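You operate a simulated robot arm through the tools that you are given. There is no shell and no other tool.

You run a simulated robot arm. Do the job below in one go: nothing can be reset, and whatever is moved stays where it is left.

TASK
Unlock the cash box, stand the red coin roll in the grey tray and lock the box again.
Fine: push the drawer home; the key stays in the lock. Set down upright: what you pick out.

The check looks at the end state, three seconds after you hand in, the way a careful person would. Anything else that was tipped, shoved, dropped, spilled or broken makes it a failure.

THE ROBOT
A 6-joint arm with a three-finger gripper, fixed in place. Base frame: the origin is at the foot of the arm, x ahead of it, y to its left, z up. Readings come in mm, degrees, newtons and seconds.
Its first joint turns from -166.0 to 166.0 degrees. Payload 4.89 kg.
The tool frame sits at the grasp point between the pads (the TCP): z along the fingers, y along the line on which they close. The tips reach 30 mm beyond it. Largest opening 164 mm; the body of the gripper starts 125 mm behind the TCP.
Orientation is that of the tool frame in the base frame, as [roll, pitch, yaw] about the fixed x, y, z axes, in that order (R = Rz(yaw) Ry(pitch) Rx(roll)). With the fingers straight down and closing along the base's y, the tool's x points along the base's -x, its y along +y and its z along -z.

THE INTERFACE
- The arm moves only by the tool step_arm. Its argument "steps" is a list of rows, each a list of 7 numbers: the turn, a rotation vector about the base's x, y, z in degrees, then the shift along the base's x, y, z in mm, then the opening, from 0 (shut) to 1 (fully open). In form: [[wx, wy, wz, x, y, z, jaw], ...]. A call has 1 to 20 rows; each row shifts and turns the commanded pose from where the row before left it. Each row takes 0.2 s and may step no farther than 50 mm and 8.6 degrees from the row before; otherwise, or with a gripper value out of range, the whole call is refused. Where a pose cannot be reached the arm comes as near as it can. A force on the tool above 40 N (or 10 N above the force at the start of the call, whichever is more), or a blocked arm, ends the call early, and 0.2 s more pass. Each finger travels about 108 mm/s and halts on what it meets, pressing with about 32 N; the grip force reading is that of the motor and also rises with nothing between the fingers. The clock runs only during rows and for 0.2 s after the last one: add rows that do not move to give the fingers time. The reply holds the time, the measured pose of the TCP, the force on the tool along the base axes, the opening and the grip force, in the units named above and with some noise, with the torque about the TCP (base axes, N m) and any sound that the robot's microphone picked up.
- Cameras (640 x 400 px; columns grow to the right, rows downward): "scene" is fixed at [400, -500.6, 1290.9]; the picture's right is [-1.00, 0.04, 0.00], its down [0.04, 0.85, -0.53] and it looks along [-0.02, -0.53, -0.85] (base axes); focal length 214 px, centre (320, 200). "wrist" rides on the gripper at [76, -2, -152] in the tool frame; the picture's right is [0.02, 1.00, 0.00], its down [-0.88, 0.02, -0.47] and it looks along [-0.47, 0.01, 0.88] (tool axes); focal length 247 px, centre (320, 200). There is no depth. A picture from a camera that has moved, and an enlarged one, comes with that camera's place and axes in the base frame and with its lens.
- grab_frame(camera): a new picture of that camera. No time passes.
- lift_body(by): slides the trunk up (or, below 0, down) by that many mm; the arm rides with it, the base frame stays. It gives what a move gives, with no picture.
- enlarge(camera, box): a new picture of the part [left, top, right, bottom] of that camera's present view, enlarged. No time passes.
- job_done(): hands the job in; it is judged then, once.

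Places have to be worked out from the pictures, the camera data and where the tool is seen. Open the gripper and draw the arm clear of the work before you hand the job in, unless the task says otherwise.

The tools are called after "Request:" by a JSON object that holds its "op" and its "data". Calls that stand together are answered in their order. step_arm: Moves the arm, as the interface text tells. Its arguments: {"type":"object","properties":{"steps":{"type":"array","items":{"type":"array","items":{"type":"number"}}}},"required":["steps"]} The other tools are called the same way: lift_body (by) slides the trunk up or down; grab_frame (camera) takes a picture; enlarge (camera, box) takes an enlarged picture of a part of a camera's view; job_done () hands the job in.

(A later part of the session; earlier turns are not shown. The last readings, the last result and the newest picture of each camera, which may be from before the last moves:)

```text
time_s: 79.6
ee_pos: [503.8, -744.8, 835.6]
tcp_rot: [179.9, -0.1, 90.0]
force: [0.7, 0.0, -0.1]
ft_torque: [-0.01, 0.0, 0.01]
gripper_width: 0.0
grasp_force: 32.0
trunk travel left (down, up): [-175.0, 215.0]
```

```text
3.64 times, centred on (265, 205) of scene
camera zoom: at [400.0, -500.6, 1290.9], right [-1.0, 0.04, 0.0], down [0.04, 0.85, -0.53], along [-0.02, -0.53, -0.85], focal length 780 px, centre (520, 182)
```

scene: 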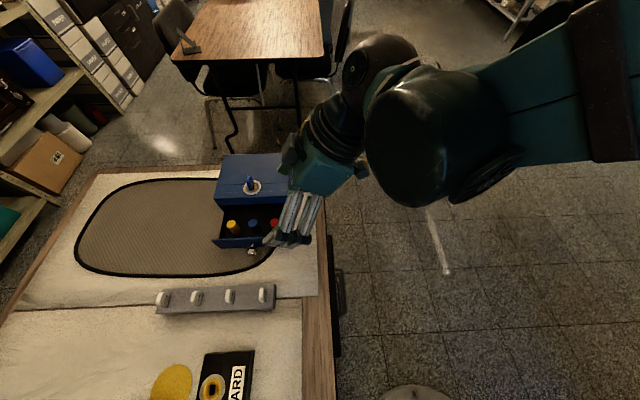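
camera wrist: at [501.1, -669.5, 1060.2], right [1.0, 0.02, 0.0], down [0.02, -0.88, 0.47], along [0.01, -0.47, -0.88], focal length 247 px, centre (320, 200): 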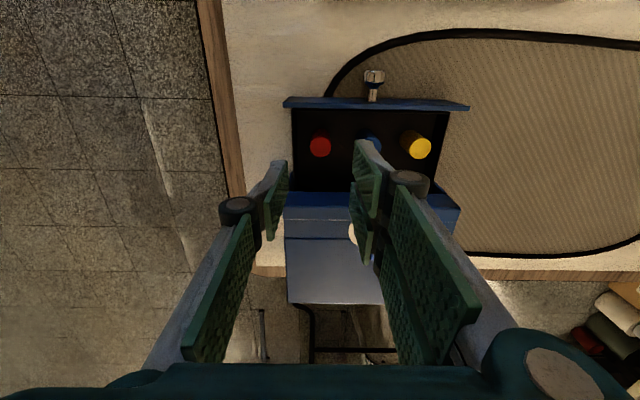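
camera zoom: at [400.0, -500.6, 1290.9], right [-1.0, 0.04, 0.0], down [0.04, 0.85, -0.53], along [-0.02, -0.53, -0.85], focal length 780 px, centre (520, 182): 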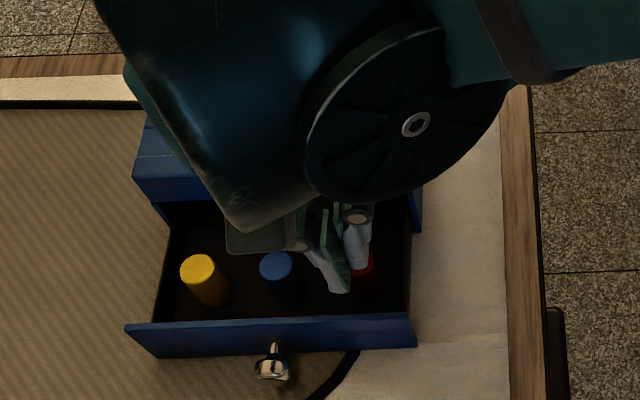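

The roll slipped out of the finger tips (jaw now shut) and stayed in the drawer. I raise and open to see how it stands.

Request:
{"op": "step_arm", "data": {"steps": [[0, 0, 0, 0, 0, 25, 0.0], [0, 0, 0, 0, 0, 30, 0.0], [0, 0, 0, 0, 0, 20, 0.2], [0, 0, 0, 0, 0, 0, 0.3], [0, 0, 0, 0, 0, 0, 0.3]]}}

Request:
{"op": "grab_frame", "data": {"camera": "wrist"}}

Request:
{"op": "enlarge", "data": {"camera": "wrist", "box": [230, 110, 430, 260]}}

Request:
{"op": "enlarge", "data": {"camera": "scene", "box": [195, 150, 335, 260]}}

```text
time_s: 80.8
ee_pos: [504.0, -745.3, 910.4]
tcp_rot: [179.9, -0.1, 90.0]
force: [-0.6, 0.7, 1.0]
ft_torque: [0.01, -0.03, 0.0]
gripper_width: 49.3
grasp_force: 0.0
trunk travel left (down, up): [-175.0, 215.0]
```

```text
taken
camera wrist: at [501.2, -669.8, 1062.4], right [1.0, 0.02, 0.0], down [0.02, -0.88, 0.47], along [0.01, -0.47, -0.88], focal length 247 px, centre (320, 200)
```

wrist: 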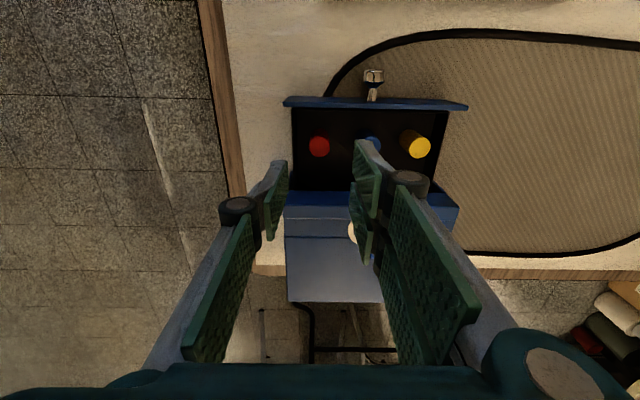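

```text
2.67 times, centred on (330, 185) of wrist
camera zoom: at [501.2, -669.8, 1062.4], right [1.0, 0.02, 0.0], down [0.02, -0.88, 0.47], along [0.01, -0.47, -0.88], focal length 659 px, centre (293, 240)
```

zoom: 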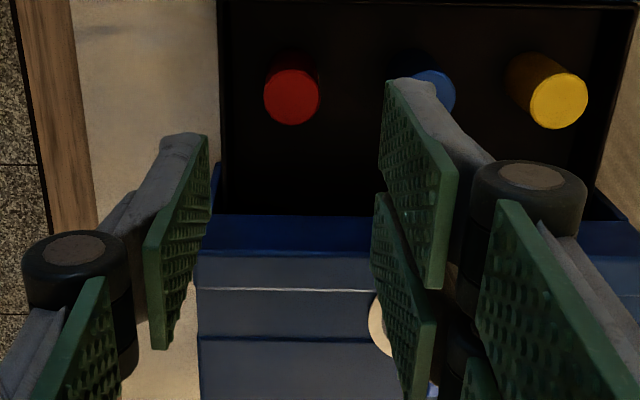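

```text
3.64 times, centred on (265, 205) of scene
camera zoom: at [400.0, -500.6, 1290.9], right [-1.0, 0.04, 0.0], down [0.04, 0.85, -0.53], along [-0.02, -0.53, -0.85], focal length 780 px, centre (520, 182)
```

zoom: 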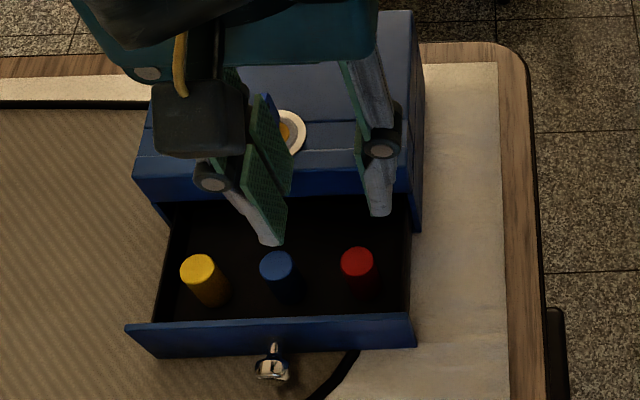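

The red roll still stands upright at (502.1,-745.3), just nudged ~1 mm. I need a deeper grip, so I check the thumb's profile against the drawer's side wall.

Request:
{"op": "enlarge", "data": {"camera": "scene", "box": [240, 165, 325, 225]}}

Request:
{"op": "enlarge", "data": {"camera": "wrist", "box": [270, 105, 360, 170]}}

```text
6.67 times, centred on (282, 195) of scene
camera zoom: at [400.0, -500.6, 1290.9], right [-1.0, 0.04, 0.0], down [0.04, 0.85, -0.53], along [-0.02, -0.53, -0.85], focal length 1430 px, centre (570, 233)
```

zoom: 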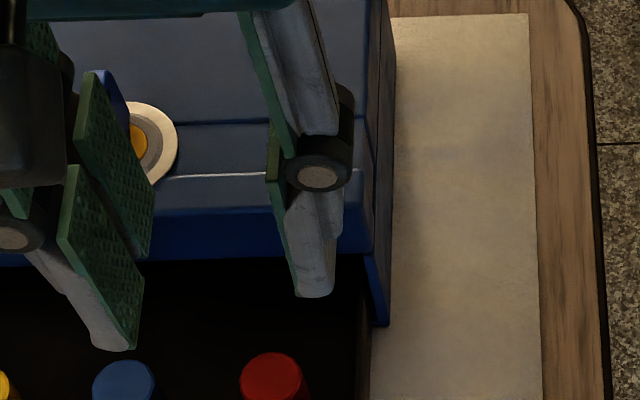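

```text
6.15 times, centred on (315, 138) of wrist
camera zoom: at [501.2, -669.8, 1062.4], right [1.0, 0.02, 0.0], down [0.02, -0.88, 0.47], along [0.01, -0.47, -0.88], focal length 1520 px, centre (351, 585)
```

zoom: 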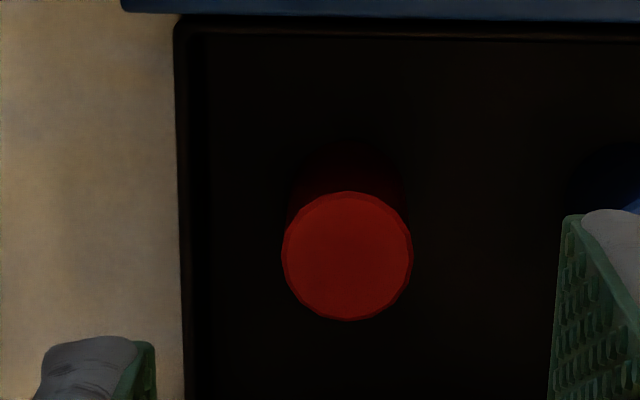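

The gap to the side wall is ~15 mm, tight for a deeper thumb. I'll first take the same high grip and slide the roll ~5 mm toward +x on the drawer floor for more room, without lifting.

Request:
{"op": "step_arm", "data": {"steps": [[0, 0, 0, -1.2, 0, -30, 0.23], [0, 0, 0, 0, 0, -30, 0.23], [0, 0, 0, 0, 0, -25, 0.23], [0, 0, 0, 0, 0, -10, 0.23], [0, 0, 0, 0, 0, -9, 0.23], [0, 0, 0, 0, 0, 0, 0.23]]}}

Request:
{"op": "enlarge", "data": {"camera": "wrist", "box": [230, 110, 430, 260]}}

```text
time_s: 82.2
ee_pos: [502.9, -744.9, 807.1]
tcp_rot: [179.9, -0.2, 90.0]
force: [0.7, 0.1, -0.1]
ft_torque: [0.0, -0.04, 0.0]
gripper_width: 37.1
grasp_force: 0.1
trunk travel left (down, up): [-175.0, 215.0]
```

```text
2.67 times, centred on (330, 185) of wrist
camera zoom: at [500.3, -670.9, 958.9], right [1.0, 0.02, 0.0], down [0.02, -0.88, 0.47], along [0.01, -0.47, -0.88], focal length 659 px, centre (293, 240)
```

zoom: 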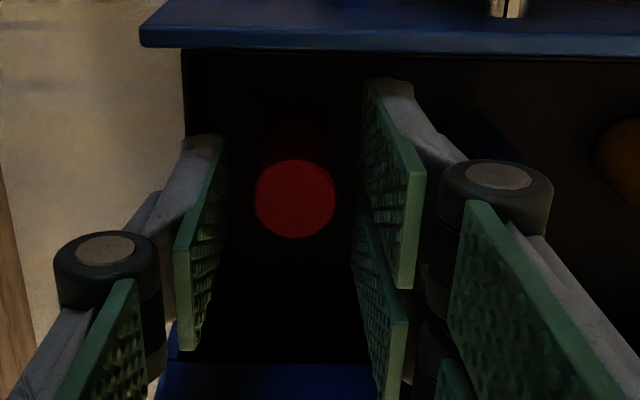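

Request:
{"op": "step_arm", "data": {"steps": [[0, 0, 0, 0, 0, 0, 0.18], [0, 0, 0, 0, 0, 0, 0.15], [0, 0, 0, 0, 0, 0, 0.13], [0, 0, 0, 0, 0, 0, 0.1], [0, 0, 0, 0, 0, 0, 0.0], [0, 0, 0, 0, 0, 0, 0.0]]}}

Request:
{"op": "step_arm", "data": {"steps": [[0, 0, 0, 1, 0, 0, 0.0], [0, 0, 0, 1, 0, 0, 0.0], [0, 0, 0, 0, 0, 0, 0.0]]}}

Request:
{"op": "enlarge", "data": {"camera": "wrist", "box": [230, 110, 430, 260]}}

```text
time_s: 83.6
ee_pos: [503.5, -745.1, 807.5]
tcp_rot: [179.9, 0.0, 90.0]
force: [0.6, 0.4, 0.9]
ft_torque: [0.01, 0.03, -0.02]
gripper_width: 22.1
grasp_force: 31.7
trunk travel left (down, up): [-175.0, 215.0]
```

```text
time_s: 84.4
ee_pos: [505.7, -745.8, 807.1]
tcp_rot: [179.9, -0.1, 90.0]
force: [-2.6, 0.5, 7.1]
ft_torque: [-0.02, 0.19, 0.03]
gripper_width: 22.2
grasp_force: 32.2
trunk travel left (down, up): [-175.0, 215.0]
```

```text
2.67 times, centred on (330, 185) of wrist
camera zoom: at [501.8, -670.7, 958.8], right [1.0, 0.02, 0.0], down [0.02, -0.88, 0.47], along [0.01, -0.47, -0.88], focal length 659 px, centre (293, 240)
```

zoom: 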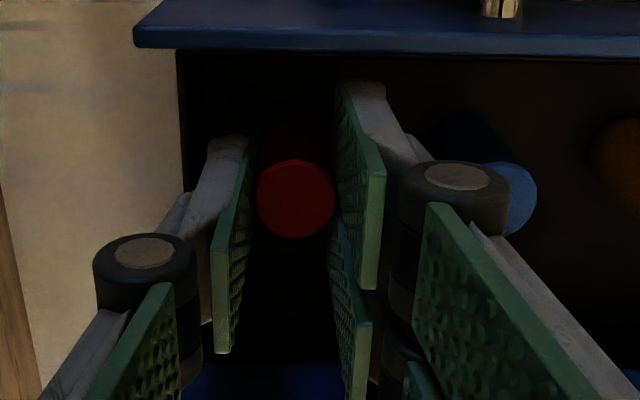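

The roll follows sideways. Now I test a 2 mm lift and look at the force and jaw width.

Request:
{"op": "step_arm", "data": {"steps": [[0, 0, 0, 0, 0, 1, 0.0], [0, 0, 0, 0, 0, 0, 0.0]]}}

Request:
{"op": "step_arm", "data": {"steps": [[0, 0, 0, 0, 0, 1, 0.0], [0, 0, 0, 0, 0, 0, 0.0]]}}

Request:
{"op": "enlarge", "data": {"camera": "wrist", "box": [230, 110, 430, 260]}}

```text
time_s: 85.0
ee_pos: [504.8, -744.9, 807.0]
tcp_rot: [179.9, 0.0, 90.0]
force: [-0.8, 0.1, 1.1]
ft_torque: [0.01, 0.02, 0.01]
gripper_width: 22.1
grasp_force: 32.4
trunk travel left (down, up): [-175.0, 215.0]
```

```text
time_s: 85.6
ee_pos: [504.7, -744.7, 808.6]
tcp_rot: [179.9, -0.1, 90.2]
force: [-0.7, -0.3, -0.5]
ft_torque: [0.02, 0.03, 0.0]
gripper_width: 22.1
grasp_force: 31.9
trunk travel left (down, up): [-175.0, 215.0]
```

```text
2.67 times, centred on (330, 185) of wrist
camera zoom: at [501.6, -670.8, 960.3], right [1.0, 0.02, 0.0], down [0.02, -0.88, 0.47], along [0.01, -0.47, -0.88], focal length 659 px, centre (293, 240)
```

zoom: 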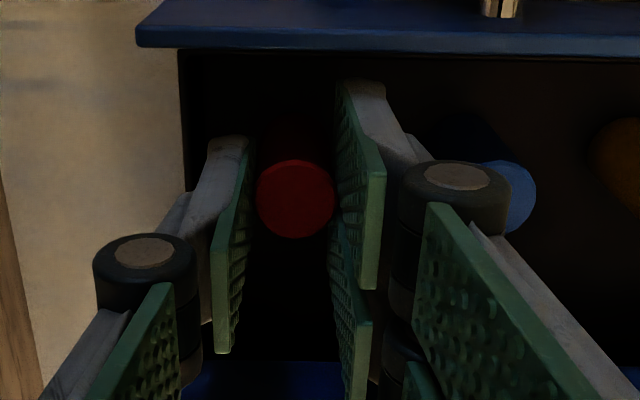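

The roll stays at the same spot in the gripper picture, so it's rising with it. I continue lifting slowly, checking.

Request:
{"op": "step_arm", "data": {"steps": [[0, 0, 0, 0, 0, 1, 0.0], [0, 0, 0, 0, 0, 1, 0.0], [0, 0, 0, 0, 0, 0, 0.0]]}}

Request:
{"op": "enlarge", "data": {"camera": "wrist", "box": [230, 110, 430, 260]}}

Request:
{"op": "enlarge", "data": {"camera": "scene", "box": [230, 180, 315, 240]}}

```text
time_s: 86.4
ee_pos: [504.0, -745.5, 810.5]
tcp_rot: [179.8, -0.2, 90.0]
force: [-0.8, -1.1, -0.5]
ft_torque: [-0.01, 0.02, -0.04]
gripper_width: 22.2
grasp_force: 31.5
trunk travel left (down, up): [-175.0, 215.0]
```

```text
2.67 times, centred on (330, 185) of wrist
camera zoom: at [501.4, -670.5, 962.2], right [1.0, 0.02, 0.0], down [0.02, -0.88, 0.47], along [0.01, -0.47, -0.88], focal length 659 px, centre (293, 240)
```

zoom: 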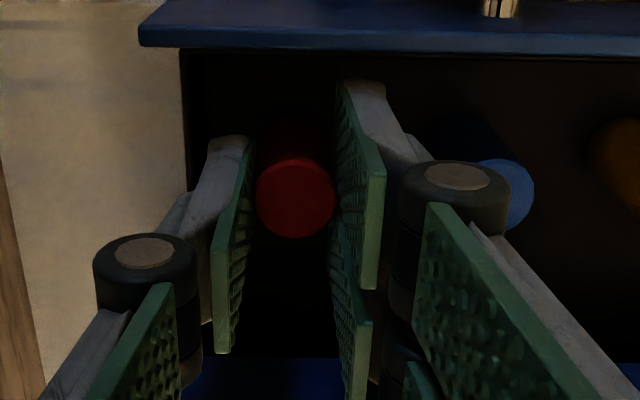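

```text
6.67 times, centred on (272, 210) of scene
camera zoom: at [400.0, -500.6, 1290.9], right [-1.0, 0.04, 0.0], down [0.04, 0.85, -0.53], along [-0.02, -0.53, -0.85], focal length 1430 px, centre (637, 133)
```

zoom: 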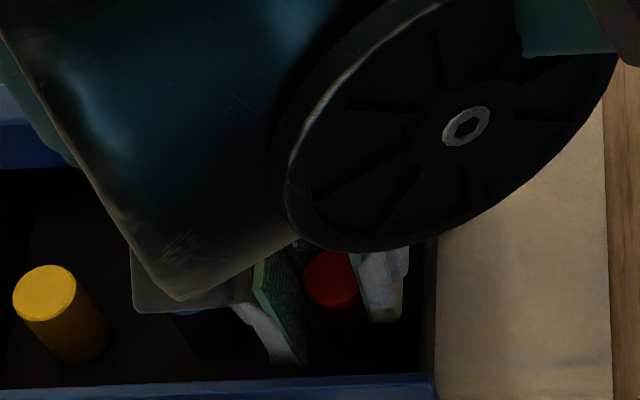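

Still held. I continue upward slowly (2 mm per row).

Request:
{"op": "step_arm", "data": {"steps": [[0, 0, 0, 0, 0, 1.5, 0.0], [0, 0, 0, 0, 0, 1.5, 0.0], [0, 0, 0, 0, 0, 1.5, 0.0], [0, 0, 0, 0, 0, 1.5, 0.0], [0, 0, 0, 0, 0, 0, 0.0]]}}

Request:
{"op": "enlarge", "data": {"camera": "wrist", "box": [230, 110, 430, 260]}}

```text
time_s: 87.6
ee_pos: [504.6, -744.9, 817.3]
tcp_rot: [179.9, -0.1, 90.0]
force: [1.1, -0.1, -1.7]
ft_torque: [0.0, -0.02, 0.0]
gripper_width: 22.1
grasp_force: 31.7
trunk travel left (down, up): [-175.0, 215.0]
```

```text
2.67 times, centred on (330, 185) of wrist
camera zoom: at [501.7, -670.3, 968.7], right [1.0, 0.02, 0.0], down [0.02, -0.88, 0.47], along [0.01, -0.47, -0.88], focal length 659 px, centre (293, 240)
```

zoom: 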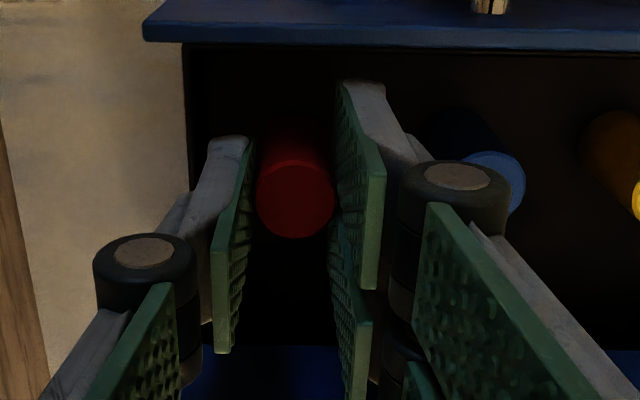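

Roll position in the gripper view is unchanged — no slip. Continue slowly another 10 mm.

Request:
{"op": "step_arm", "data": {"steps": [[0, 0, 0, 0, 0, 2, 0.0], [0, 0, 0, 0, 0, 2, 0.0], [0, 0, 0, 0, 0, 2, 0.0], [0, 0, 0, 0, 0, 2, 0.0], [0, 0, 0, 0, 0, 2, 0.0], [0, 0, 0, 0, 0, 0, 0.0]]}}

Request:
{"op": "enlarge", "data": {"camera": "wrist", "box": [230, 110, 430, 260]}}

```text
time_s: 89.0
ee_pos: [504.9, -744.7, 827.7]
tcp_rot: [179.9, -0.1, 90.0]
force: [-0.5, 0.5, -0.8]
ft_torque: [0.0, -0.03, -0.04]
gripper_width: 22.2
grasp_force: 32.6
trunk travel left (down, up): [-175.0, 215.0]
```

```text
2.67 times, centred on (330, 185) of wrist
camera zoom: at [501.9, -670.7, 978.5], right [1.0, 0.02, 0.0], down [0.02, -0.88, 0.47], along [0.01, -0.47, -0.88], focal length 659 px, centre (293, 240)
```

zoom: 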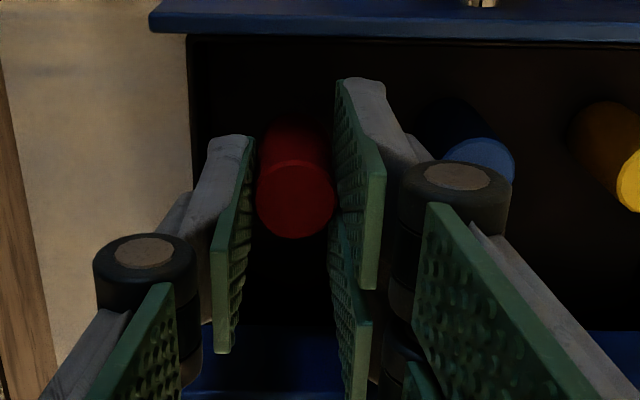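

No slip. I continue up at 4 mm per row.

Request:
{"op": "step_arm", "data": {"steps": [[0, 0, 0, 0, 0, 2, 0.0], [0, 0, 0, 0, 0, 3, 0.0], [0, 0, 0, 0, 0, 4, 0.0], [0, 0, 0, 0, 0, 4, 0.0], [0, 0, 0, 0, 0, 4, 0.0], [0, 0, 0, 0, 0, 4, 0.0], [0, 0, 0, 0, 0, 4, 0.0], [0, 0, 0, 0, 0, 4, 0.0], [0, 0, 0, 0, 0, 4, 0.0], [0, 0, 0, 0, 0, 4, 0.0], [0, 0, 0, 0, 0, 3, 0.0], [0, 0, 0, 0, 0, 2, 0.0], [0, 0, 0, 0, 0, 0, 0.0]]}}

Request:
{"op": "enlarge", "data": {"camera": "wrist", "box": [230, 110, 430, 260]}}

Request:
{"op": "grab_frame", "data": {"camera": "scene"}}

```text
time_s: 91.8
ee_pos: [504.9, -745.6, 869.1]
tcp_rot: [179.9, 0.0, 90.0]
force: [0.5, 0.2, -1.9]
ft_torque: [-0.03, 0.0, 0.02]
gripper_width: 22.2
grasp_force: 32.0
trunk travel left (down, up): [-175.0, 215.0]
```

```text
2.67 times, centred on (330, 185) of wrist
camera zoom: at [501.7, -670.6, 1020.6], right [1.0, 0.02, 0.0], down [0.02, -0.88, 0.47], along [0.01, -0.47, -0.88], focal length 659 px, centre (293, 240)
```

zoom: 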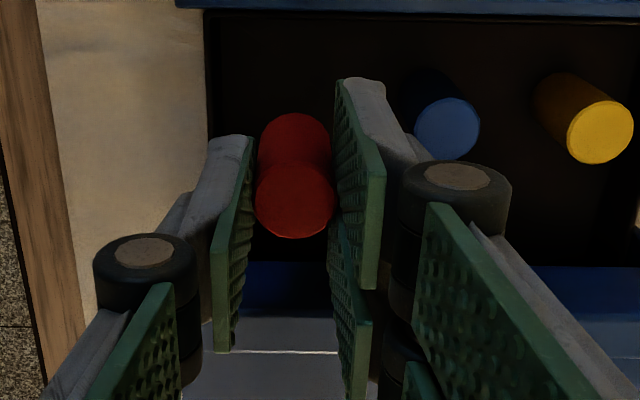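

```text
taken
```

scene: 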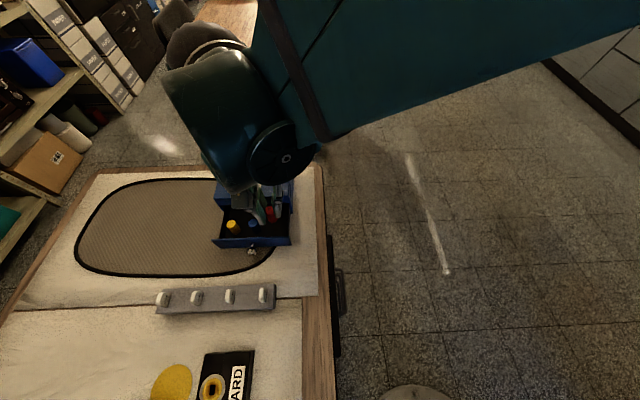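

The roll hangs upright and secure (bottom ≈51 mm below TCP). I raise further before travelling.

Request:
{"op": "step_arm", "data": {"steps": [[0, 0, 0, 0, 0, 3, 0.0], [0, 0, 0, 0, 0, 5, 0.0], [0, 0, 0, 0, 0, 6, 0.0], [0, 0, 0, 0, 0, 7, 0.0], [0, 0, 0, 0, 0, 7, 0.0], [0, 0, 0, 0, 0, 7, 0.0], [0, 0, 0, 0, 0, 7, 0.0], [0, 0, 0, 0, 0, 7, 0.0], [0, 0, 0, 0, 0, 7, 0.0], [0, 0, 0, 0, 0, 7, 0.0], [0, 0, 0, 0, 0, 7, 0.0], [0, 0, 0, 0, 0, 7, 0.0], [0, 0, 0, 0, 0, 7, 0.0], [0, 0, 0, 0, 0, 5, 0.0], [0, 0, 0, 0, 0, 3, 0.0], [0, 0, 0, 0, 0, 0, 0.0]]}}

Request:
{"op": "grab_frame", "data": {"camera": "wrist"}}

```text
time_s: 95.2
ee_pos: [504.3, -745.9, 961.6]
tcp_rot: [179.9, -0.1, 89.9]
force: [-0.3, -0.7, -0.6]
ft_torque: [0.01, 0.0, 0.02]
gripper_width: 21.7
grasp_force: 31.8
trunk travel left (down, up): [-175.0, 215.0]
```

```text
taken
camera wrist: at [501.6, -670.6, 1112.3], right [1.0, 0.02, 0.0], down [0.02, -0.88, 0.47], along [0.01, -0.47, -0.88], focal length 247 px, centre (320, 200)
```

wrist: 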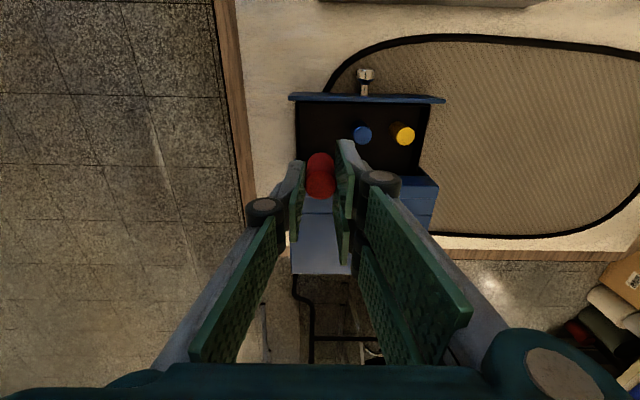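

I travel toward the tray at this height in ~10 mm steps, with soft starts.

Request:
{"op": "step_arm", "data": {"steps": [[0, 0, 0, 1.5, 3, 1, 0.0], [0, 0, 0, 3, 6, 2, 0.0], [0, 0, 0, 4.7, 8.85, 2, 0.0], [0, 0, 0, 4.7, 8.85, 2, 0.0], [0, 0, 0, 4.7, 8.85, 2, 0.0], [0, 0, 0, 4.7, 8.85, 2, 0.0], [0, 0, 0, 4.7, 8.85, 2, 0.0], [0, 0, 0, 4.7, 8.85, 2, 0.0], [0, 0, 0, 4.7, 8.85, 2, 0.0], [0, 0, 0, 4.7, 8.85, 2, 0.0], [0, 0, 0, 4.7, 8.85, 2, 0.0], [0, 0, 0, 4.7, 8.85, 2, 0.0], [0, 0, 0, 4.7, 8.85, 2, 0.0], [0, 0, 0, 4.7, 8.85, 2, 0.0], [0, 0, 0, 4.7, 8.85, 0, 0.0], [0, 0, 0, 4.7, 8.85, 0, 0.0], [0, 0, 0, 4.7, 8.85, 0, 0.0], [0, 0, 0, 4.7, 8.85, 0, 0.0], [0, 0, 0, 3, 6, 0, 0.0], [0, 0, 0, 1.5, 3, 0, 0.0]]}}

Request:
{"op": "grab_frame", "data": {"camera": "wrist"}}

Request:
{"op": "grab_frame", "data": {"camera": "scene"}}

```text
time_s: 99.4
ee_pos: [588.8, -586.7, 988.3]
tcp_rot: [179.9, -0.1, 90.0]
force: [-0.5, 0.5, -1.1]
ft_torque: [-0.01, -0.02, 0.0]
gripper_width: 22.3
grasp_force: 31.9
trunk travel left (down, up): [-175.0, 215.0]
```

```text
taken
camera wrist: at [585.7, -512.5, 1139.0], right [1.0, 0.02, 0.0], down [0.02, -0.88, 0.47], along [0.01, -0.47, -0.88], focal length 247 px, centre (320, 200)
```

wrist: 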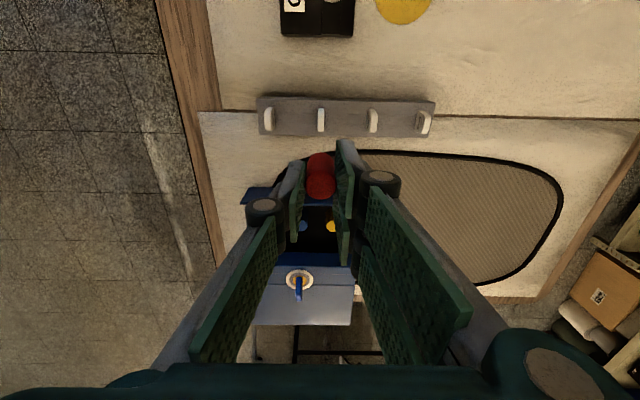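

```text
taken
```

scene: 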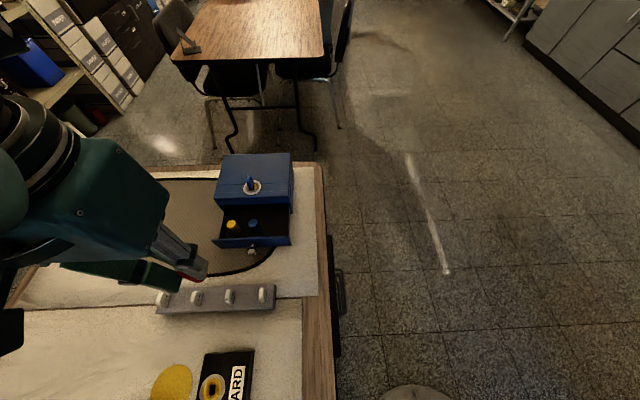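

Request:
{"op": "step_arm", "data": {"steps": [[0, 0, 0, 1.5, 3, 0, 0.0], [0, 0, 0, 3, 6, 0, 0.0], [0, 0, 0, 4.7, 8.85, 0, 0.0], [0, 0, 0, 4.7, 8.85, 0, 0.0], [0, 0, 0, 4.7, 8.85, 0, 0.0], [0, 0, 0, 4.7, 8.85, 0, 0.0], [0, 0, 0, 4.7, 8.85, 0, 0.0], [0, 0, 0, 4.7, 8.85, 0, 0.0], [0, 0, 0, 4.7, 8.85, 0, 0.0], [0, 0, 0, 4.7, 8.85, 0, 0.0], [0, 0, 0, 4.7, 8.85, 0, 0.0], [0, 0, 0, 4.7, 8.85, 0, 0.0], [0, 0, 0, 4.7, 8.85, 0, 0.0], [0, 0, 0, 4.7, 8.85, 0, 0.0], [0, 0, 0, 4.7, 8.85, 0, 0.0], [0, 0, 0, 4.7, 8.85, 0, 0.0], [0, 0, 0, 4.7, 8.85, 0, 0.0], [0, 0, 0, 4.7, 8.85, 0, 0.0], [0, 0, 0, 3, 6, 0, 0.0], [0, 0, 0, 1.5, 3, 0, 0.0]]}}

Request:
{"op": "grab_frame", "data": {"camera": "wrist"}}

Request:
{"op": "grab_frame", "data": {"camera": "scene"}}

```text
time_s: 103.6
ee_pos: [672.2, -426.7, 987.0]
tcp_rot: [179.9, -0.1, 90.0]
force: [-0.1, 0.2, -1.6]
ft_torque: [0.02, -0.01, 0.0]
gripper_width: 22.2
grasp_force: 32.6
trunk travel left (down, up): [-175.0, 215.0]
```

```text
taken
camera wrist: at [669.9, -352.2, 1139.4], right [1.0, 0.02, 0.0], down [0.02, -0.88, 0.47], along [0.01, -0.47, -0.88], focal length 247 px, centre (320, 200)
```

wrist: 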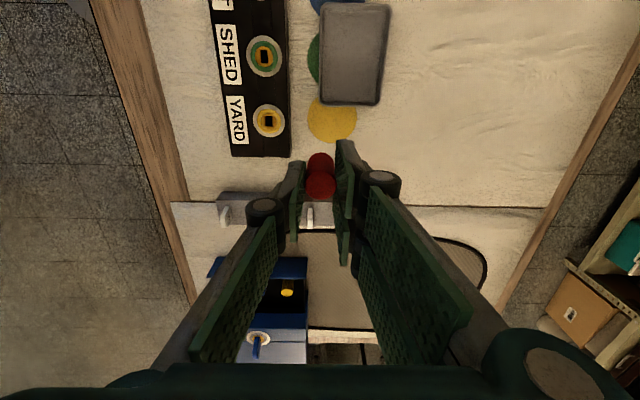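

```text
taken
```

scene: 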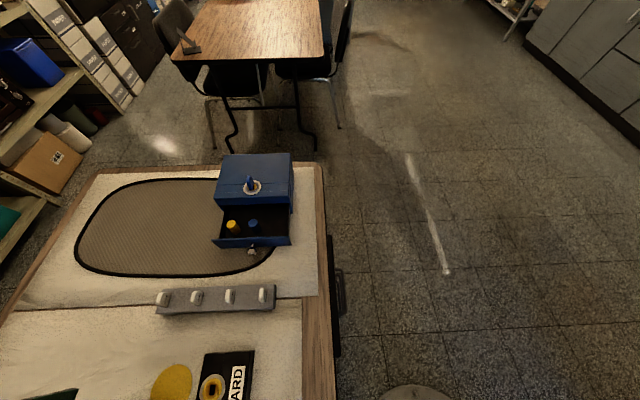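

The tray spans about x 671–757, y −397…−265, centre (717,-331). I move the roll over its centre.

Request:
{"op": "step_arm", "data": {"steps": [[0, 0, 0, 1.5, 3, 0, 0.0], [0, 0, 0, 3, 6, 0, 0.0], [0, 0, 0, 4.2, 9, 0, 0.0], [0, 0, 0, 4.2, 9, 0, 0.0], [0, 0, 0, 4.2, 9, 0, 0.0], [0, 0, 0, 4.2, 9, 0, 0.0], [0, 0, 0, 4.2, 9, 0, 0.0], [0, 0, 0, 4.2, 9, 0, 0.0], [0, 0, 0, 4.2, 9, 0, 0.0], [0, 0, 0, 4.2, 9, 0, 0.0], [0, 0, 0, 3, 9, 0, 0.0], [0, 0, 0, 2, 5, 0, 0.0], [0, 0, 0, 0, 0, 0, 0.0]]}}

Request:
{"op": "grab_frame", "data": {"camera": "wrist"}}

Request:
{"op": "enlarge", "data": {"camera": "wrist", "box": [210, 60, 430, 220]}}

```text
time_s: 106.4
ee_pos: [716.0, -333.5, 988.4]
tcp_rot: [179.9, 0.0, 90.0]
force: [0.2, 0.1, -1.0]
ft_torque: [0.0, -0.02, 0.01]
gripper_width: 21.9
grasp_force: 32.0
trunk travel left (down, up): [-175.0, 215.0]
```

```text
taken
camera wrist: at [713.6, -258.4, 1140.2], right [1.0, 0.02, 0.0], down [0.02, -0.88, 0.47], along [0.01, -0.47, -0.88], focal length 247 px, centre (320, 200)
```

wrist: 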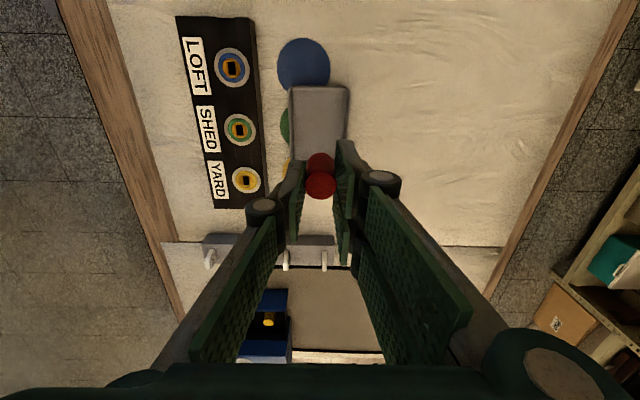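

```text
2.50 times, centred on (320, 140) of wrist
camera zoom: at [713.6, -258.4, 1140.2], right [1.0, 0.02, 0.0], down [0.02, -0.88, 0.47], along [0.01, -0.47, -0.88], focal length 617 px, centre (320, 350)
```

zoom: 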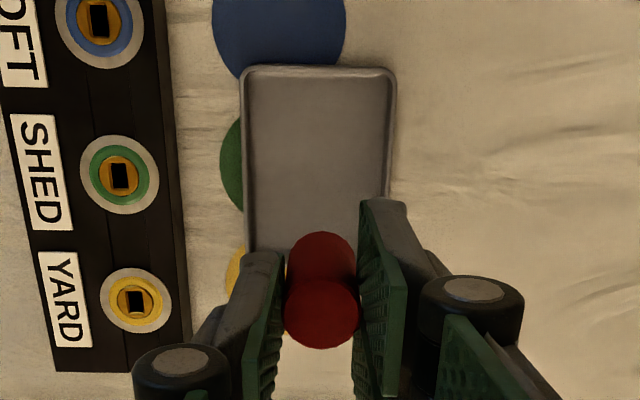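

Roll is over the tray; tray centre measures ≈(714,-339). I shift slightly and descend to z≈845.

Request:
{"op": "step_arm", "data": {"steps": [[0, 0, 0, -1, -3, -2, 0.0], [0, 0, 0, -0.5, -2, -5, 0.0], [0, 0, 0, 0, 0, -8, 0.0], [0, 0, 0, 0, 0, -8, 0.0], [0, 0, 0, 0, 0, -8, 0.0], [0, 0, 0, 0, 0, -8, 0.0], [0, 0, 0, 0, 0, -8, 0.0], [0, 0, 0, 0, 0, -8, 0.0], [0, 0, 0, 0, 0, -8, 0.0], [0, 0, 0, 0, 0, -8, 0.0], [0, 0, 0, 0, 0, -8, 0.0], [0, 0, 0, 0, 0, -8, 0.0], [0, 0, 0, 0, 0, -8, 0.0], [0, 0, 0, 0, 0, -8, 0.0], [0, 0, 0, 0, 0, -8, 0.0], [0, 0, 0, 0, 0, -8, 0.0], [0, 0, 0, 0, 0, -8, 0.0], [0, 0, 0, 0, 0, -6, 0.0], [0, 0, 0, 0, 0, -3, 0.0], [0, 0, 0, 0, 0, 0, 0.0]]}}

Request:
{"op": "enlarge", "data": {"camera": "wrist", "box": [210, 60, 430, 220]}}

```text
time_s: 110.6
ee_pos: [714.5, -338.3, 850.6]
tcp_rot: [179.9, -0.1, 90.0]
force: [-0.3, -0.1, -1.7]
ft_torque: [0.0, 0.01, 0.0]
gripper_width: 22.2
grasp_force: 31.8
trunk travel left (down, up): [-175.0, 215.0]
```

```text
2.50 times, centred on (320, 140) of wrist
camera zoom: at [711.7, -262.9, 1003.1], right [1.0, 0.02, 0.0], down [0.02, -0.88, 0.47], along [0.01, -0.47, -0.88], focal length 617 px, centre (320, 350)
```

zoom: 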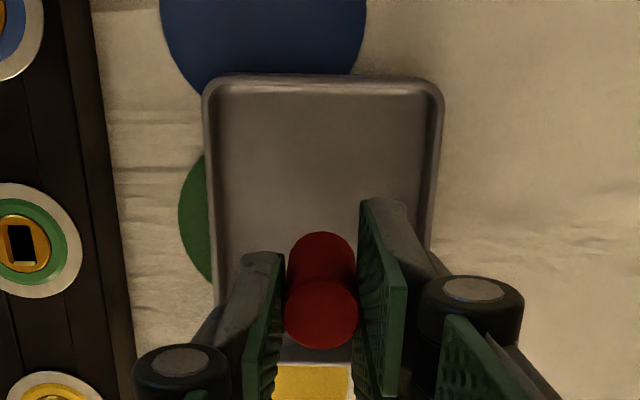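

Roll is well centred within the tray. I continue down to z≈808, then creep.

Request:
{"op": "step_arm", "data": {"steps": [[0, 0, 0, 0, -1, -3, 0.0], [0, 0, 0, 0, 0, -5, 0.0], [0, 0, 0, 0, 0, -5, 0.0], [0, 0, 0, 0, 0, -5, 0.0], [0, 0, 0, 0, 0, -5, 0.0], [0, 0, 0, 0, 0, -5, 0.0], [0, 0, 0, 0, 0, -5, 0.0], [0, 0, 0, 0, 0, -4, 0.0], [0, 0, 0, 0, 0, -3, 0.0], [0, 0, 0, 0, 0, -2, 0.0], [0, 0, 0, 0, 0, 0, 0.0]]}}

Request:
{"op": "enlarge", "data": {"camera": "wrist", "box": [210, 60, 430, 220]}}

```text
time_s: 113.0
ee_pos: [714.6, -338.5, 810.0]
tcp_rot: [179.9, -0.1, 90.1]
force: [-0.5, 0.0, -2.1]
ft_torque: [-0.04, -0.02, -0.02]
gripper_width: 22.1
grasp_force: 32.3
trunk travel left (down, up): [-175.0, 215.0]
```

```text
2.50 times, centred on (320, 140) of wrist
camera zoom: at [712.0, -263.5, 960.9], right [1.0, 0.02, 0.0], down [0.02, -0.88, 0.47], along [0.01, -0.47, -0.88], focal length 617 px, centre (320, 350)
```

zoom: 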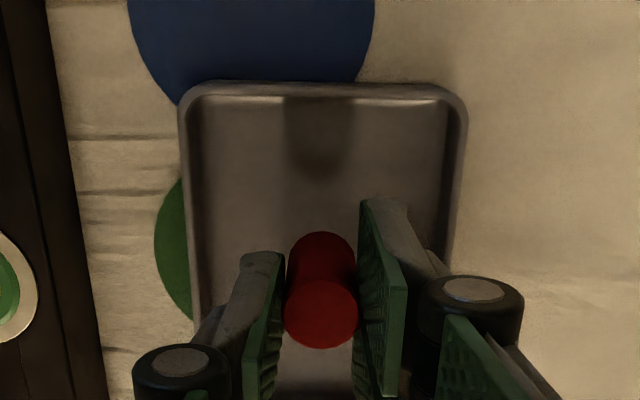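

Force still shows only the roll's weight. I creep down 1 mm at a time, watching for the floor contact.

Request:
{"op": "step_arm", "data": {"steps": [[0, 0, 0, 0, 0, -2, 0.0], [0, 0, 0, 0, 0, -2, 0.0], [0, 0, 0, 0, 0, -1, 0.0], [0, 0, 0, 0, 0, 0, 0.0]]}}

Request:
{"op": "step_arm", "data": {"steps": [[0, 0, 0, 0, 0, -1.5, 0.0], [0, 0, 0, 0, 0, -1.5, 0.0], [0, 0, 0, 0, 0, 0, 0.0]]}}

```text
time_s: 114.0
ee_pos: [715.6, -338.2, 803.7]
tcp_rot: [179.9, -0.1, 90.0]
force: [0.3, 1.0, -0.7]
ft_torque: [0.02, 0.04, -0.01]
gripper_width: 22.1
grasp_force: 31.8
trunk travel left (down, up): [-175.0, 215.0]
```

```text
time_s: 114.8
ee_pos: [714.1, -337.9, 800.9]
tcp_rot: [180.0, -0.1, 90.0]
force: [0.7, -0.1, -0.5]
ft_torque: [0.01, 0.0, -0.03]
gripper_width: 22.0
grasp_force: 32.1
trunk travel left (down, up): [-175.0, 215.0]
```

Request:
{"op": "step_arm", "data": {"steps": [[0, 0, 0, 0, 0, -1, 0.0], [0, 0, 0, 0, 0, -1, 0.0], [0, 0, 0, 0, 0, 0, 0.0]]}}

Request:
{"op": "enlarge", "data": {"camera": "wrist", "box": [270, 120, 370, 220]}}

```text
time_s: 115.6
ee_pos: [714.1, -339.4, 799.9]
tcp_rot: [179.9, -0.1, 90.0]
force: [0.2, 0.4, -2.1]
ft_torque: [0.0, -0.01, -0.02]
gripper_width: 22.0
grasp_force: 32.5
trunk travel left (down, up): [-175.0, 215.0]
```

```text
4.00 times, centred on (320, 170) of wrist
camera zoom: at [711.3, -264.1, 951.3], right [1.0, 0.02, 0.0], down [0.02, -0.88, 0.47], along [0.01, -0.47, -0.88], focal length 988 px, centre (320, 320)
```

zoom: 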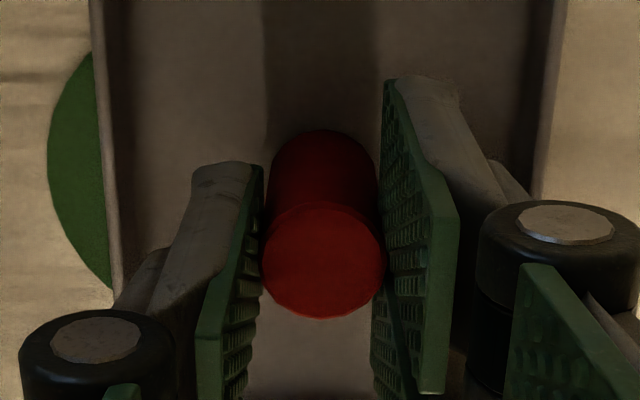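

Not down yet (Fz still ≈ -2). I continue creeping.

Request:
{"op": "step_arm", "data": {"steps": [[0, 0, 0, 0, 0, -1, 0.0], [0, 0, 0, 0, 0, -1, 0.0], [0, 0, 0, 0, 0, 0, 0.0]]}}

Request:
{"op": "step_arm", "data": {"steps": [[0, 0, 0, 0, 0, -1, 0.0], [0, 0, 0, 0, 0, -1, 0.0], [0, 0, 0, 0, 0, 0, 0.0]]}}

```text
time_s: 116.4
ee_pos: [714.9, -339.1, 797.1]
tcp_rot: [179.8, -0.2, 90.0]
force: [3.6, -5.0, 28.2]
ft_torque: [-0.28, -0.19, 0.0]
gripper_width: 21.9
grasp_force: 31.5
trunk travel left (down, up): [-175.0, 215.0]
```

```text
time_s: 117.2
ee_pos: [712.9, -338.3, 796.3]
tcp_rot: [179.8, -0.1, 90.0]
force: [3.2, -0.1, 30.8]
ft_torque: [0.0, 0.0, 0.0]
gripper_width: 22.1
grasp_force: 31.6
trunk travel left (down, up): [-175.0, 215.0]
```

The roll touches the tray floor (Fz ≈ +30 N). I ease up to take the pressure off before releasing.

Request:
{"op": "step_arm", "data": {"steps": [[0, 0, 0, 0, 0, 0.7, 0.0], [0, 0, 0, 0, 0, 0.5, 0.0], [0, 0, 0, 0, 0, 0, 0.0]]}}

Request:
{"op": "enlarge", "data": {"camera": "wrist", "box": [270, 120, 370, 220]}}

```text
time_s: 118.0
ee_pos: [714.4, -339.1, 796.6]
tcp_rot: [179.9, -0.1, 90.0]
force: [-0.2, -0.5, -1.3]
ft_torque: [0.01, -0.04, -0.02]
gripper_width: 22.1
grasp_force: 31.7
trunk travel left (down, up): [-175.0, 215.0]
```

```text
4.00 times, centred on (320, 170) of wrist
camera zoom: at [711.7, -263.9, 948.7], right [1.0, 0.02, 0.0], down [0.02, -0.88, 0.47], along [0.01, -0.47, -0.88], focal length 988 px, centre (320, 320)
```

zoom: 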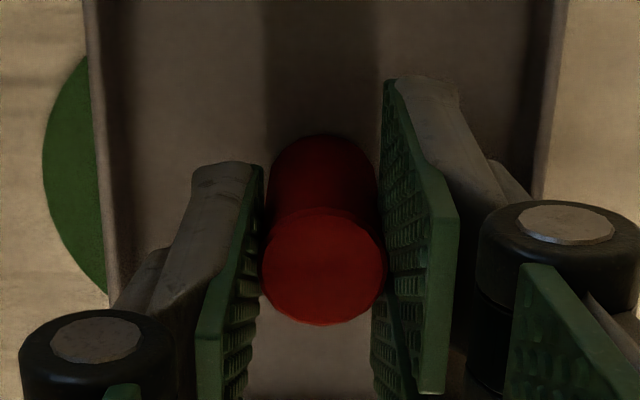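

Request:
{"op": "step_arm", "data": {"steps": [[0, 0, 0, 0, 0, -0.5, 0.0], [0, 0, 0, 0, 0, 0, 0.0]]}}

```text
time_s: 118.6
ee_pos: [715.2, -338.1, 796.9]
tcp_rot: [179.9, 0.0, 90.0]
force: [-0.5, 0.1, -0.9]
ft_torque: [-0.01, 0.02, -0.02]
gripper_width: 22.2
grasp_force: 32.2
trunk travel left (down, up): [-175.0, 215.0]
```

Request:
{"op": "step_arm", "data": {"steps": [[0, 0, 0, 0, 0, -0.4, 0.0], [0, 0, 0, 0, 0, 0, 0.0]]}}

```text
time_s: 119.2
ee_pos: [715.9, -339.1, 796.6]
tcp_rot: [179.9, -0.2, 90.0]
force: [2.7, -4.4, 11.9]
ft_torque: [-0.21, -0.07, 0.02]
gripper_width: 22.0
grasp_force: 32.0
trunk travel left (down, up): [-175.0, 215.0]
```

Touching lightly (12 N). I ease 0.2 mm and open the jaw gradually.

Request:
{"op": "step_arm", "data": {"steps": [[0, 0, 0, 0, 0, 0.2, 0.0], [0, 0, 0, 0, 0, 0, 0.14], [0, 0, 0, 0, 0, 0, 0.16], [0, 0, 0, 0, 0, 0, 0.2], [0, 0, 0, 0, 0, 0, 0.25], [0, 0, 0, 0, 0, 0, 0.28], [0, 0, 0, 0, 0, 0, 0.28]]}}

Request:
{"op": "enlarge", "data": {"camera": "wrist", "box": [250, 100, 390, 220]}}

```text
time_s: 120.8
ee_pos: [714.1, -338.6, 797.4]
tcp_rot: [179.9, -0.1, 90.0]
force: [-0.2, 0.1, -0.2]
ft_torque: [-0.02, 0.0, 0.0]
gripper_width: 45.5
grasp_force: 0.0
trunk travel left (down, up): [-175.0, 215.0]
```

```text
3.33 times, centred on (320, 160) of wrist
camera zoom: at [711.5, -263.9, 947.9], right [1.0, 0.02, 0.0], down [0.02, -0.88, 0.47], along [0.01, -0.47, -0.88], focal length 823 px, centre (320, 333)
```

zoom: 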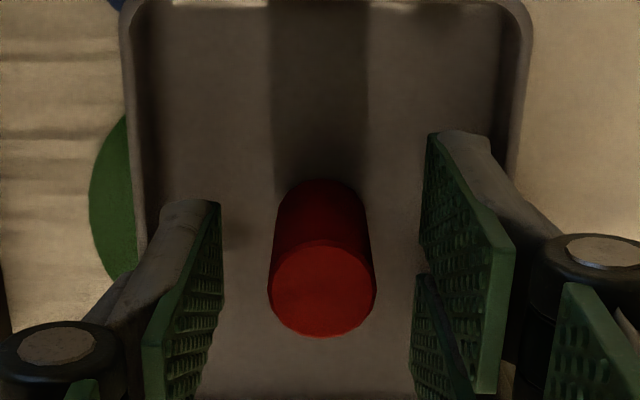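

The roll stands free in the tray, pads clear on both sides. I rise straight up.

Request:
{"op": "step_arm", "data": {"steps": [[0, 0, 0, 0, 0, 5, 0.28], [0, 0, 0, 0, 0, 10, 0.28], [0, 0, 0, 0, 0, 15, 0.28], [0, 0, 0, 0, 0, 25, 0.28], [0, 0, 0, 0, 0, 35, 0.28], [0, 0, 0, 0, 0, 40, 0.28], [0, 0, 0, 0, 0, 40, 0.28], [0, 0, 0, 0, 0, 20, 0.28], [0, 0, 0, 0, 0, 0, 0.28]]}}

Request:
{"op": "grab_frame", "data": {"camera": "wrist"}}

Request:
{"op": "enlarge", "data": {"camera": "wrist", "box": [250, 60, 390, 200]}}

```text
time_s: 122.8
ee_pos: [713.1, -339.8, 988.5]
tcp_rot: [179.9, -0.1, 89.9]
force: [0.3, -0.7, 1.2]
ft_torque: [-0.01, -0.06, -0.01]
gripper_width: 46.2
grasp_force: 0.0
trunk travel left (down, up): [-175.0, 215.0]
```

```text
taken
camera wrist: at [710.5, -263.7, 1139.4], right [1.0, 0.02, 0.0], down [0.02, -0.88, 0.47], along [0.01, -0.47, -0.88], focal length 247 px, centre (320, 200)
```

wrist: 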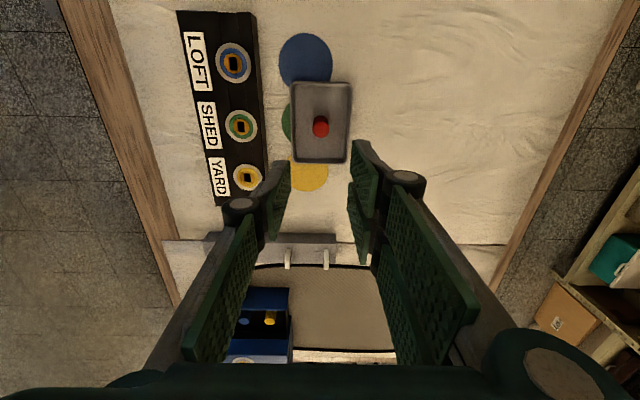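

```text
2.86 times, centred on (320, 130) of wrist
camera zoom: at [710.5, -263.7, 1139.4], right [1.0, 0.02, 0.0], down [0.02, -0.88, 0.47], along [0.01, -0.47, -0.88], focal length 706 px, centre (320, 400)
```

zoom: 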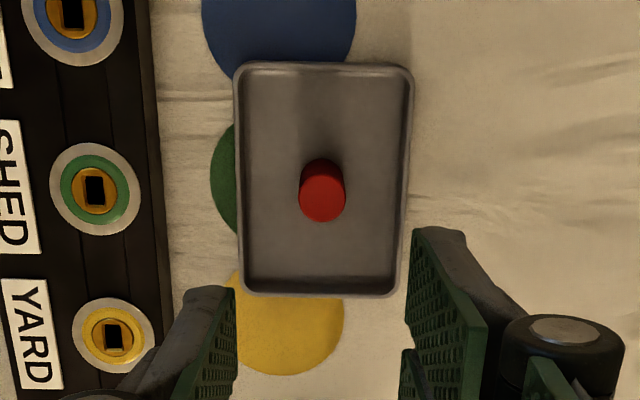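

The red roll stands upright in the tray. Now I go back above the drawer knob (near (560.5,-660)) to push the drawer home.

Request:
{"op": "step_arm", "data": {"steps": [[0, 0, 0, -7, -15, 0, 0.28], [0, 0, 0, -15, -32, 0, 0.28], [0, 0, 0, -15, -32, 0, 0.28], [0, 0, 0, -15, -32, 0, 0.28], [0, 0, 0, -15, -32, 0, 0.28], [0, 0, 0, -15, -32, 0, 0.28], [0, 0, 0, -15, -32, 0, 0.28], [0, 0, 0, -15, -32, 0, 0.28], [0, 0, 0, -15, -32, 0, 0.28], [0, 0, 0, -15, -32, 0, 0.3], [0, 0, 0, -10, -15, 0, 0.3], [-5, 0, 0, 0, 0, -30, 0.3], [0, 0, 0, 0, 0, -40, 0.3], [0, 0, 0, 0, 0, -40, 0.3], [0, 0, 0, 0, 0, 0, 0.3]]}}

Request:
{"op": "grab_frame", "data": {"camera": "wrist"}}

Request:
{"op": "enlarge", "data": {"camera": "wrist", "box": [220, 90, 420, 250]}}

```text
time_s: 126.0
ee_pos: [564.7, -657.6, 876.0]
tcp_rot: [179.9, 4.9, 90.0]
force: [0.5, -0.4, 0.4]
ft_torque: [0.01, 0.04, -0.02]
gripper_width: 49.2
grasp_force: 0.0
trunk travel left (down, up): [-175.0, 215.0]
```

```text
taken
camera wrist: at [560.9, -570.2, 1020.7], right [1.0, 0.02, 0.0], down [0.02, -0.84, 0.55], along [0.01, -0.55, -0.84], focal length 247 px, centre (320, 200)
```

wrist: 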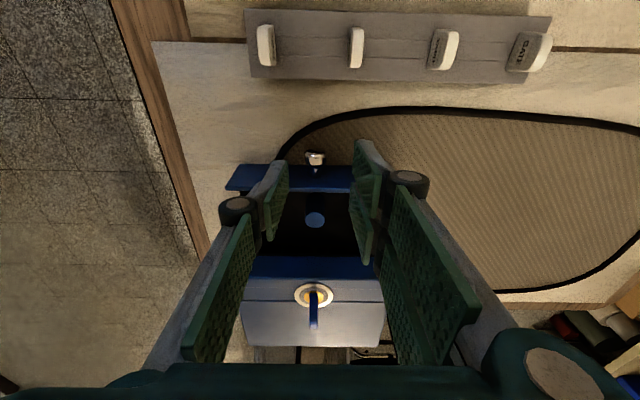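

```text
2.50 times, centred on (320, 170) of wrist
camera zoom: at [560.9, -570.2, 1020.7], right [1.0, 0.02, 0.0], down [0.02, -0.84, 0.55], along [0.01, -0.55, -0.84], focal length 617 px, centre (320, 275)
```

zoom: 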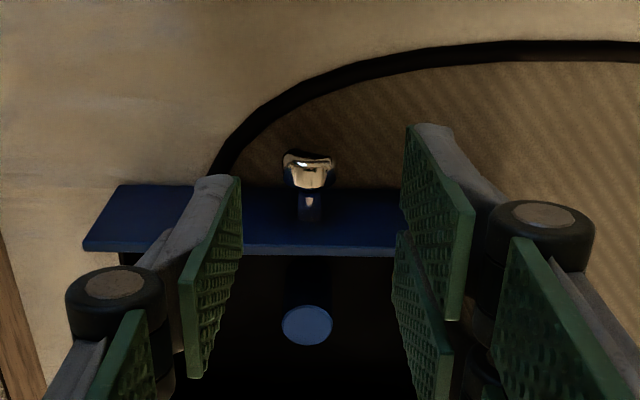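

Knob lies at x≈558.8. I align, descend to z≈784 in front of it and move in to the earlier grip position.

Request:
{"op": "step_arm", "data": {"steps": [[0, 0, 0, -5.3, 0, -20, 0.3], [0, 0, 0, 0, 0, -30, 0.3], [0, 0, 0, 0, 0, -25, 0.3], [0, 0, 0, 0, 0, -10, 0.3], [0, 0, 0, 0, 0, -6, 0.3], [0, 0, 0, 0, -4, 0, 0.3], [0, 0, 0, 0, -3.5, 0, 0.3], [0, 0, 0, 0, 0, 0, 0.3]]}}

Request:
{"op": "enlarge", "data": {"camera": "wrist", "box": [240, 130, 400, 270]}}

```text
time_s: 127.8
ee_pos: [557.9, -664.8, 785.1]
tcp_rot: [179.8, 5.0, 89.9]
force: [0.3, -0.2, 0.6]
ft_torque: [0.03, 0.0, 0.02]
gripper_width: 49.4
grasp_force: 0.1
trunk travel left (down, up): [-175.0, 215.0]
```

```text
2.86 times, centred on (320, 200) of wrist
camera zoom: at [554.7, -576.2, 929.4], right [1.0, 0.02, 0.0], down [0.02, -0.84, 0.55], along [0.01, -0.55, -0.84], focal length 706 px, centre (320, 200)
```

zoom: 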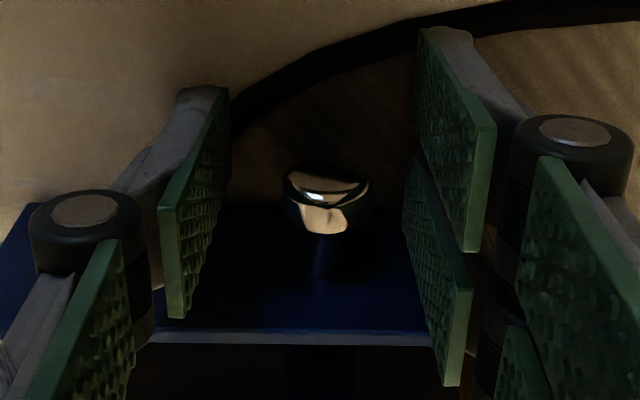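

The knob is ~4 mm further in than at my earlier grip; I adjust (+1.2 x, −4 y) and close on it.

Request:
{"op": "step_arm", "data": {"steps": [[0, 0, 0, 1.2, -2, -1, 0.3], [0, 0, 0, 0, -2, 0, 0.3], [0, 0, 0, 0, 0, 0, 0.2], [0, 0, 0, 0, 0, 0, 0.1], [0, 0, 0, 0, 0, 0, 0.0], [0, 0, 0, 0, 0, 0, 0.0]]}}

Request:
{"op": "enlarge", "data": {"camera": "wrist", "box": [240, 130, 400, 270]}}

```text
time_s: 129.2
ee_pos: [559.2, -667.4, 784.9]
tcp_rot: [179.8, 4.9, 90.0]
force: [7.3, -0.7, 0.8]
ft_torque: [-0.02, -0.08, 0.14]
gripper_width: 22.4
grasp_force: 32.0
trunk travel left (down, up): [-175.0, 215.0]
```

```text
2.86 times, centred on (320, 200) of wrist
camera zoom: at [556.1, -579.4, 928.1], right [1.0, 0.02, 0.0], down [0.02, -0.84, 0.55], along [0.01, -0.55, -0.84], focal length 706 px, centre (320, 200)
```

zoom: 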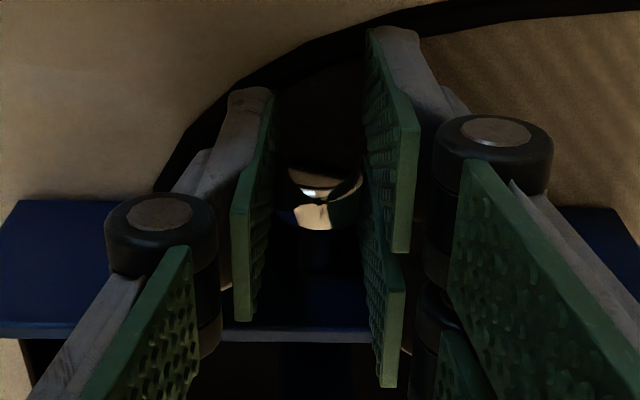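

Gripped. I ease 0.4 mm in x and push the drawer in, first 40 mm.

Request:
{"op": "step_arm", "data": {"steps": [[0, 0, 0, 0.4, 0, 0, 0.0], [0, 0, 0, 0, -2, 0, 0.0], [0, 0, 0, 0, -4, 0, 0.0], [0, 0, 0, 0, -4, 0, 0.0], [0, 0, 0, 0, -4, 0, 0.0], [0, 0, 0, 0, -4, 0, 0.0], [0, 0, 0, 0, -4, 0, 0.0], [0, 0, 0, 0, -4, 0, 0.0], [0, 0, 0, 0, -4, 0, 0.0], [0, 0, 0, 0, -4, 0, 0.0], [0, 0, 0, 0, -4, 0, 0.0], [0, 0, 0, 0, -2, 0, 0.0], [0, 0, 0, 0, 0, 0, 0.0]]}}

Request:
{"op": "enlarge", "data": {"camera": "wrist", "box": [180, 130, 460, 330]}}

```text
time_s: 132.0
ee_pos: [559.1, -710.0, 784.0]
tcp_rot: [179.8, 4.9, 90.1]
force: [4.0, -0.7, 0.9]
ft_torque: [0.18, -0.05, 0.08]
gripper_width: 22.5
grasp_force: 32.4
trunk travel left (down, up): [-175.0, 215.0]
```

```text
2.00 times, centred on (320, 230) of wrist
camera zoom: at [555.7, -621.4, 928.3], right [1.0, 0.02, 0.0], down [0.02, -0.84, 0.55], along [0.01, -0.55, -0.84], focal length 494 px, centre (320, 140)
```

zoom: 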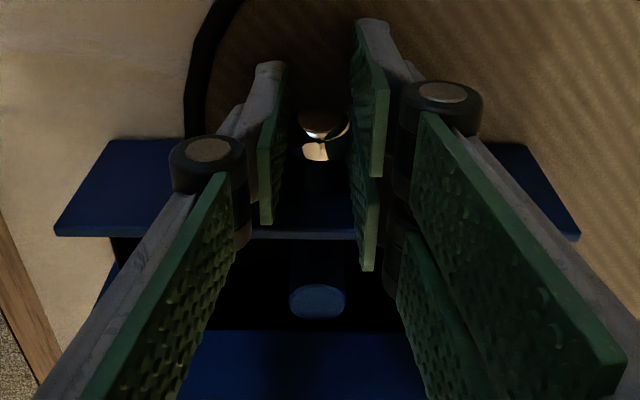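

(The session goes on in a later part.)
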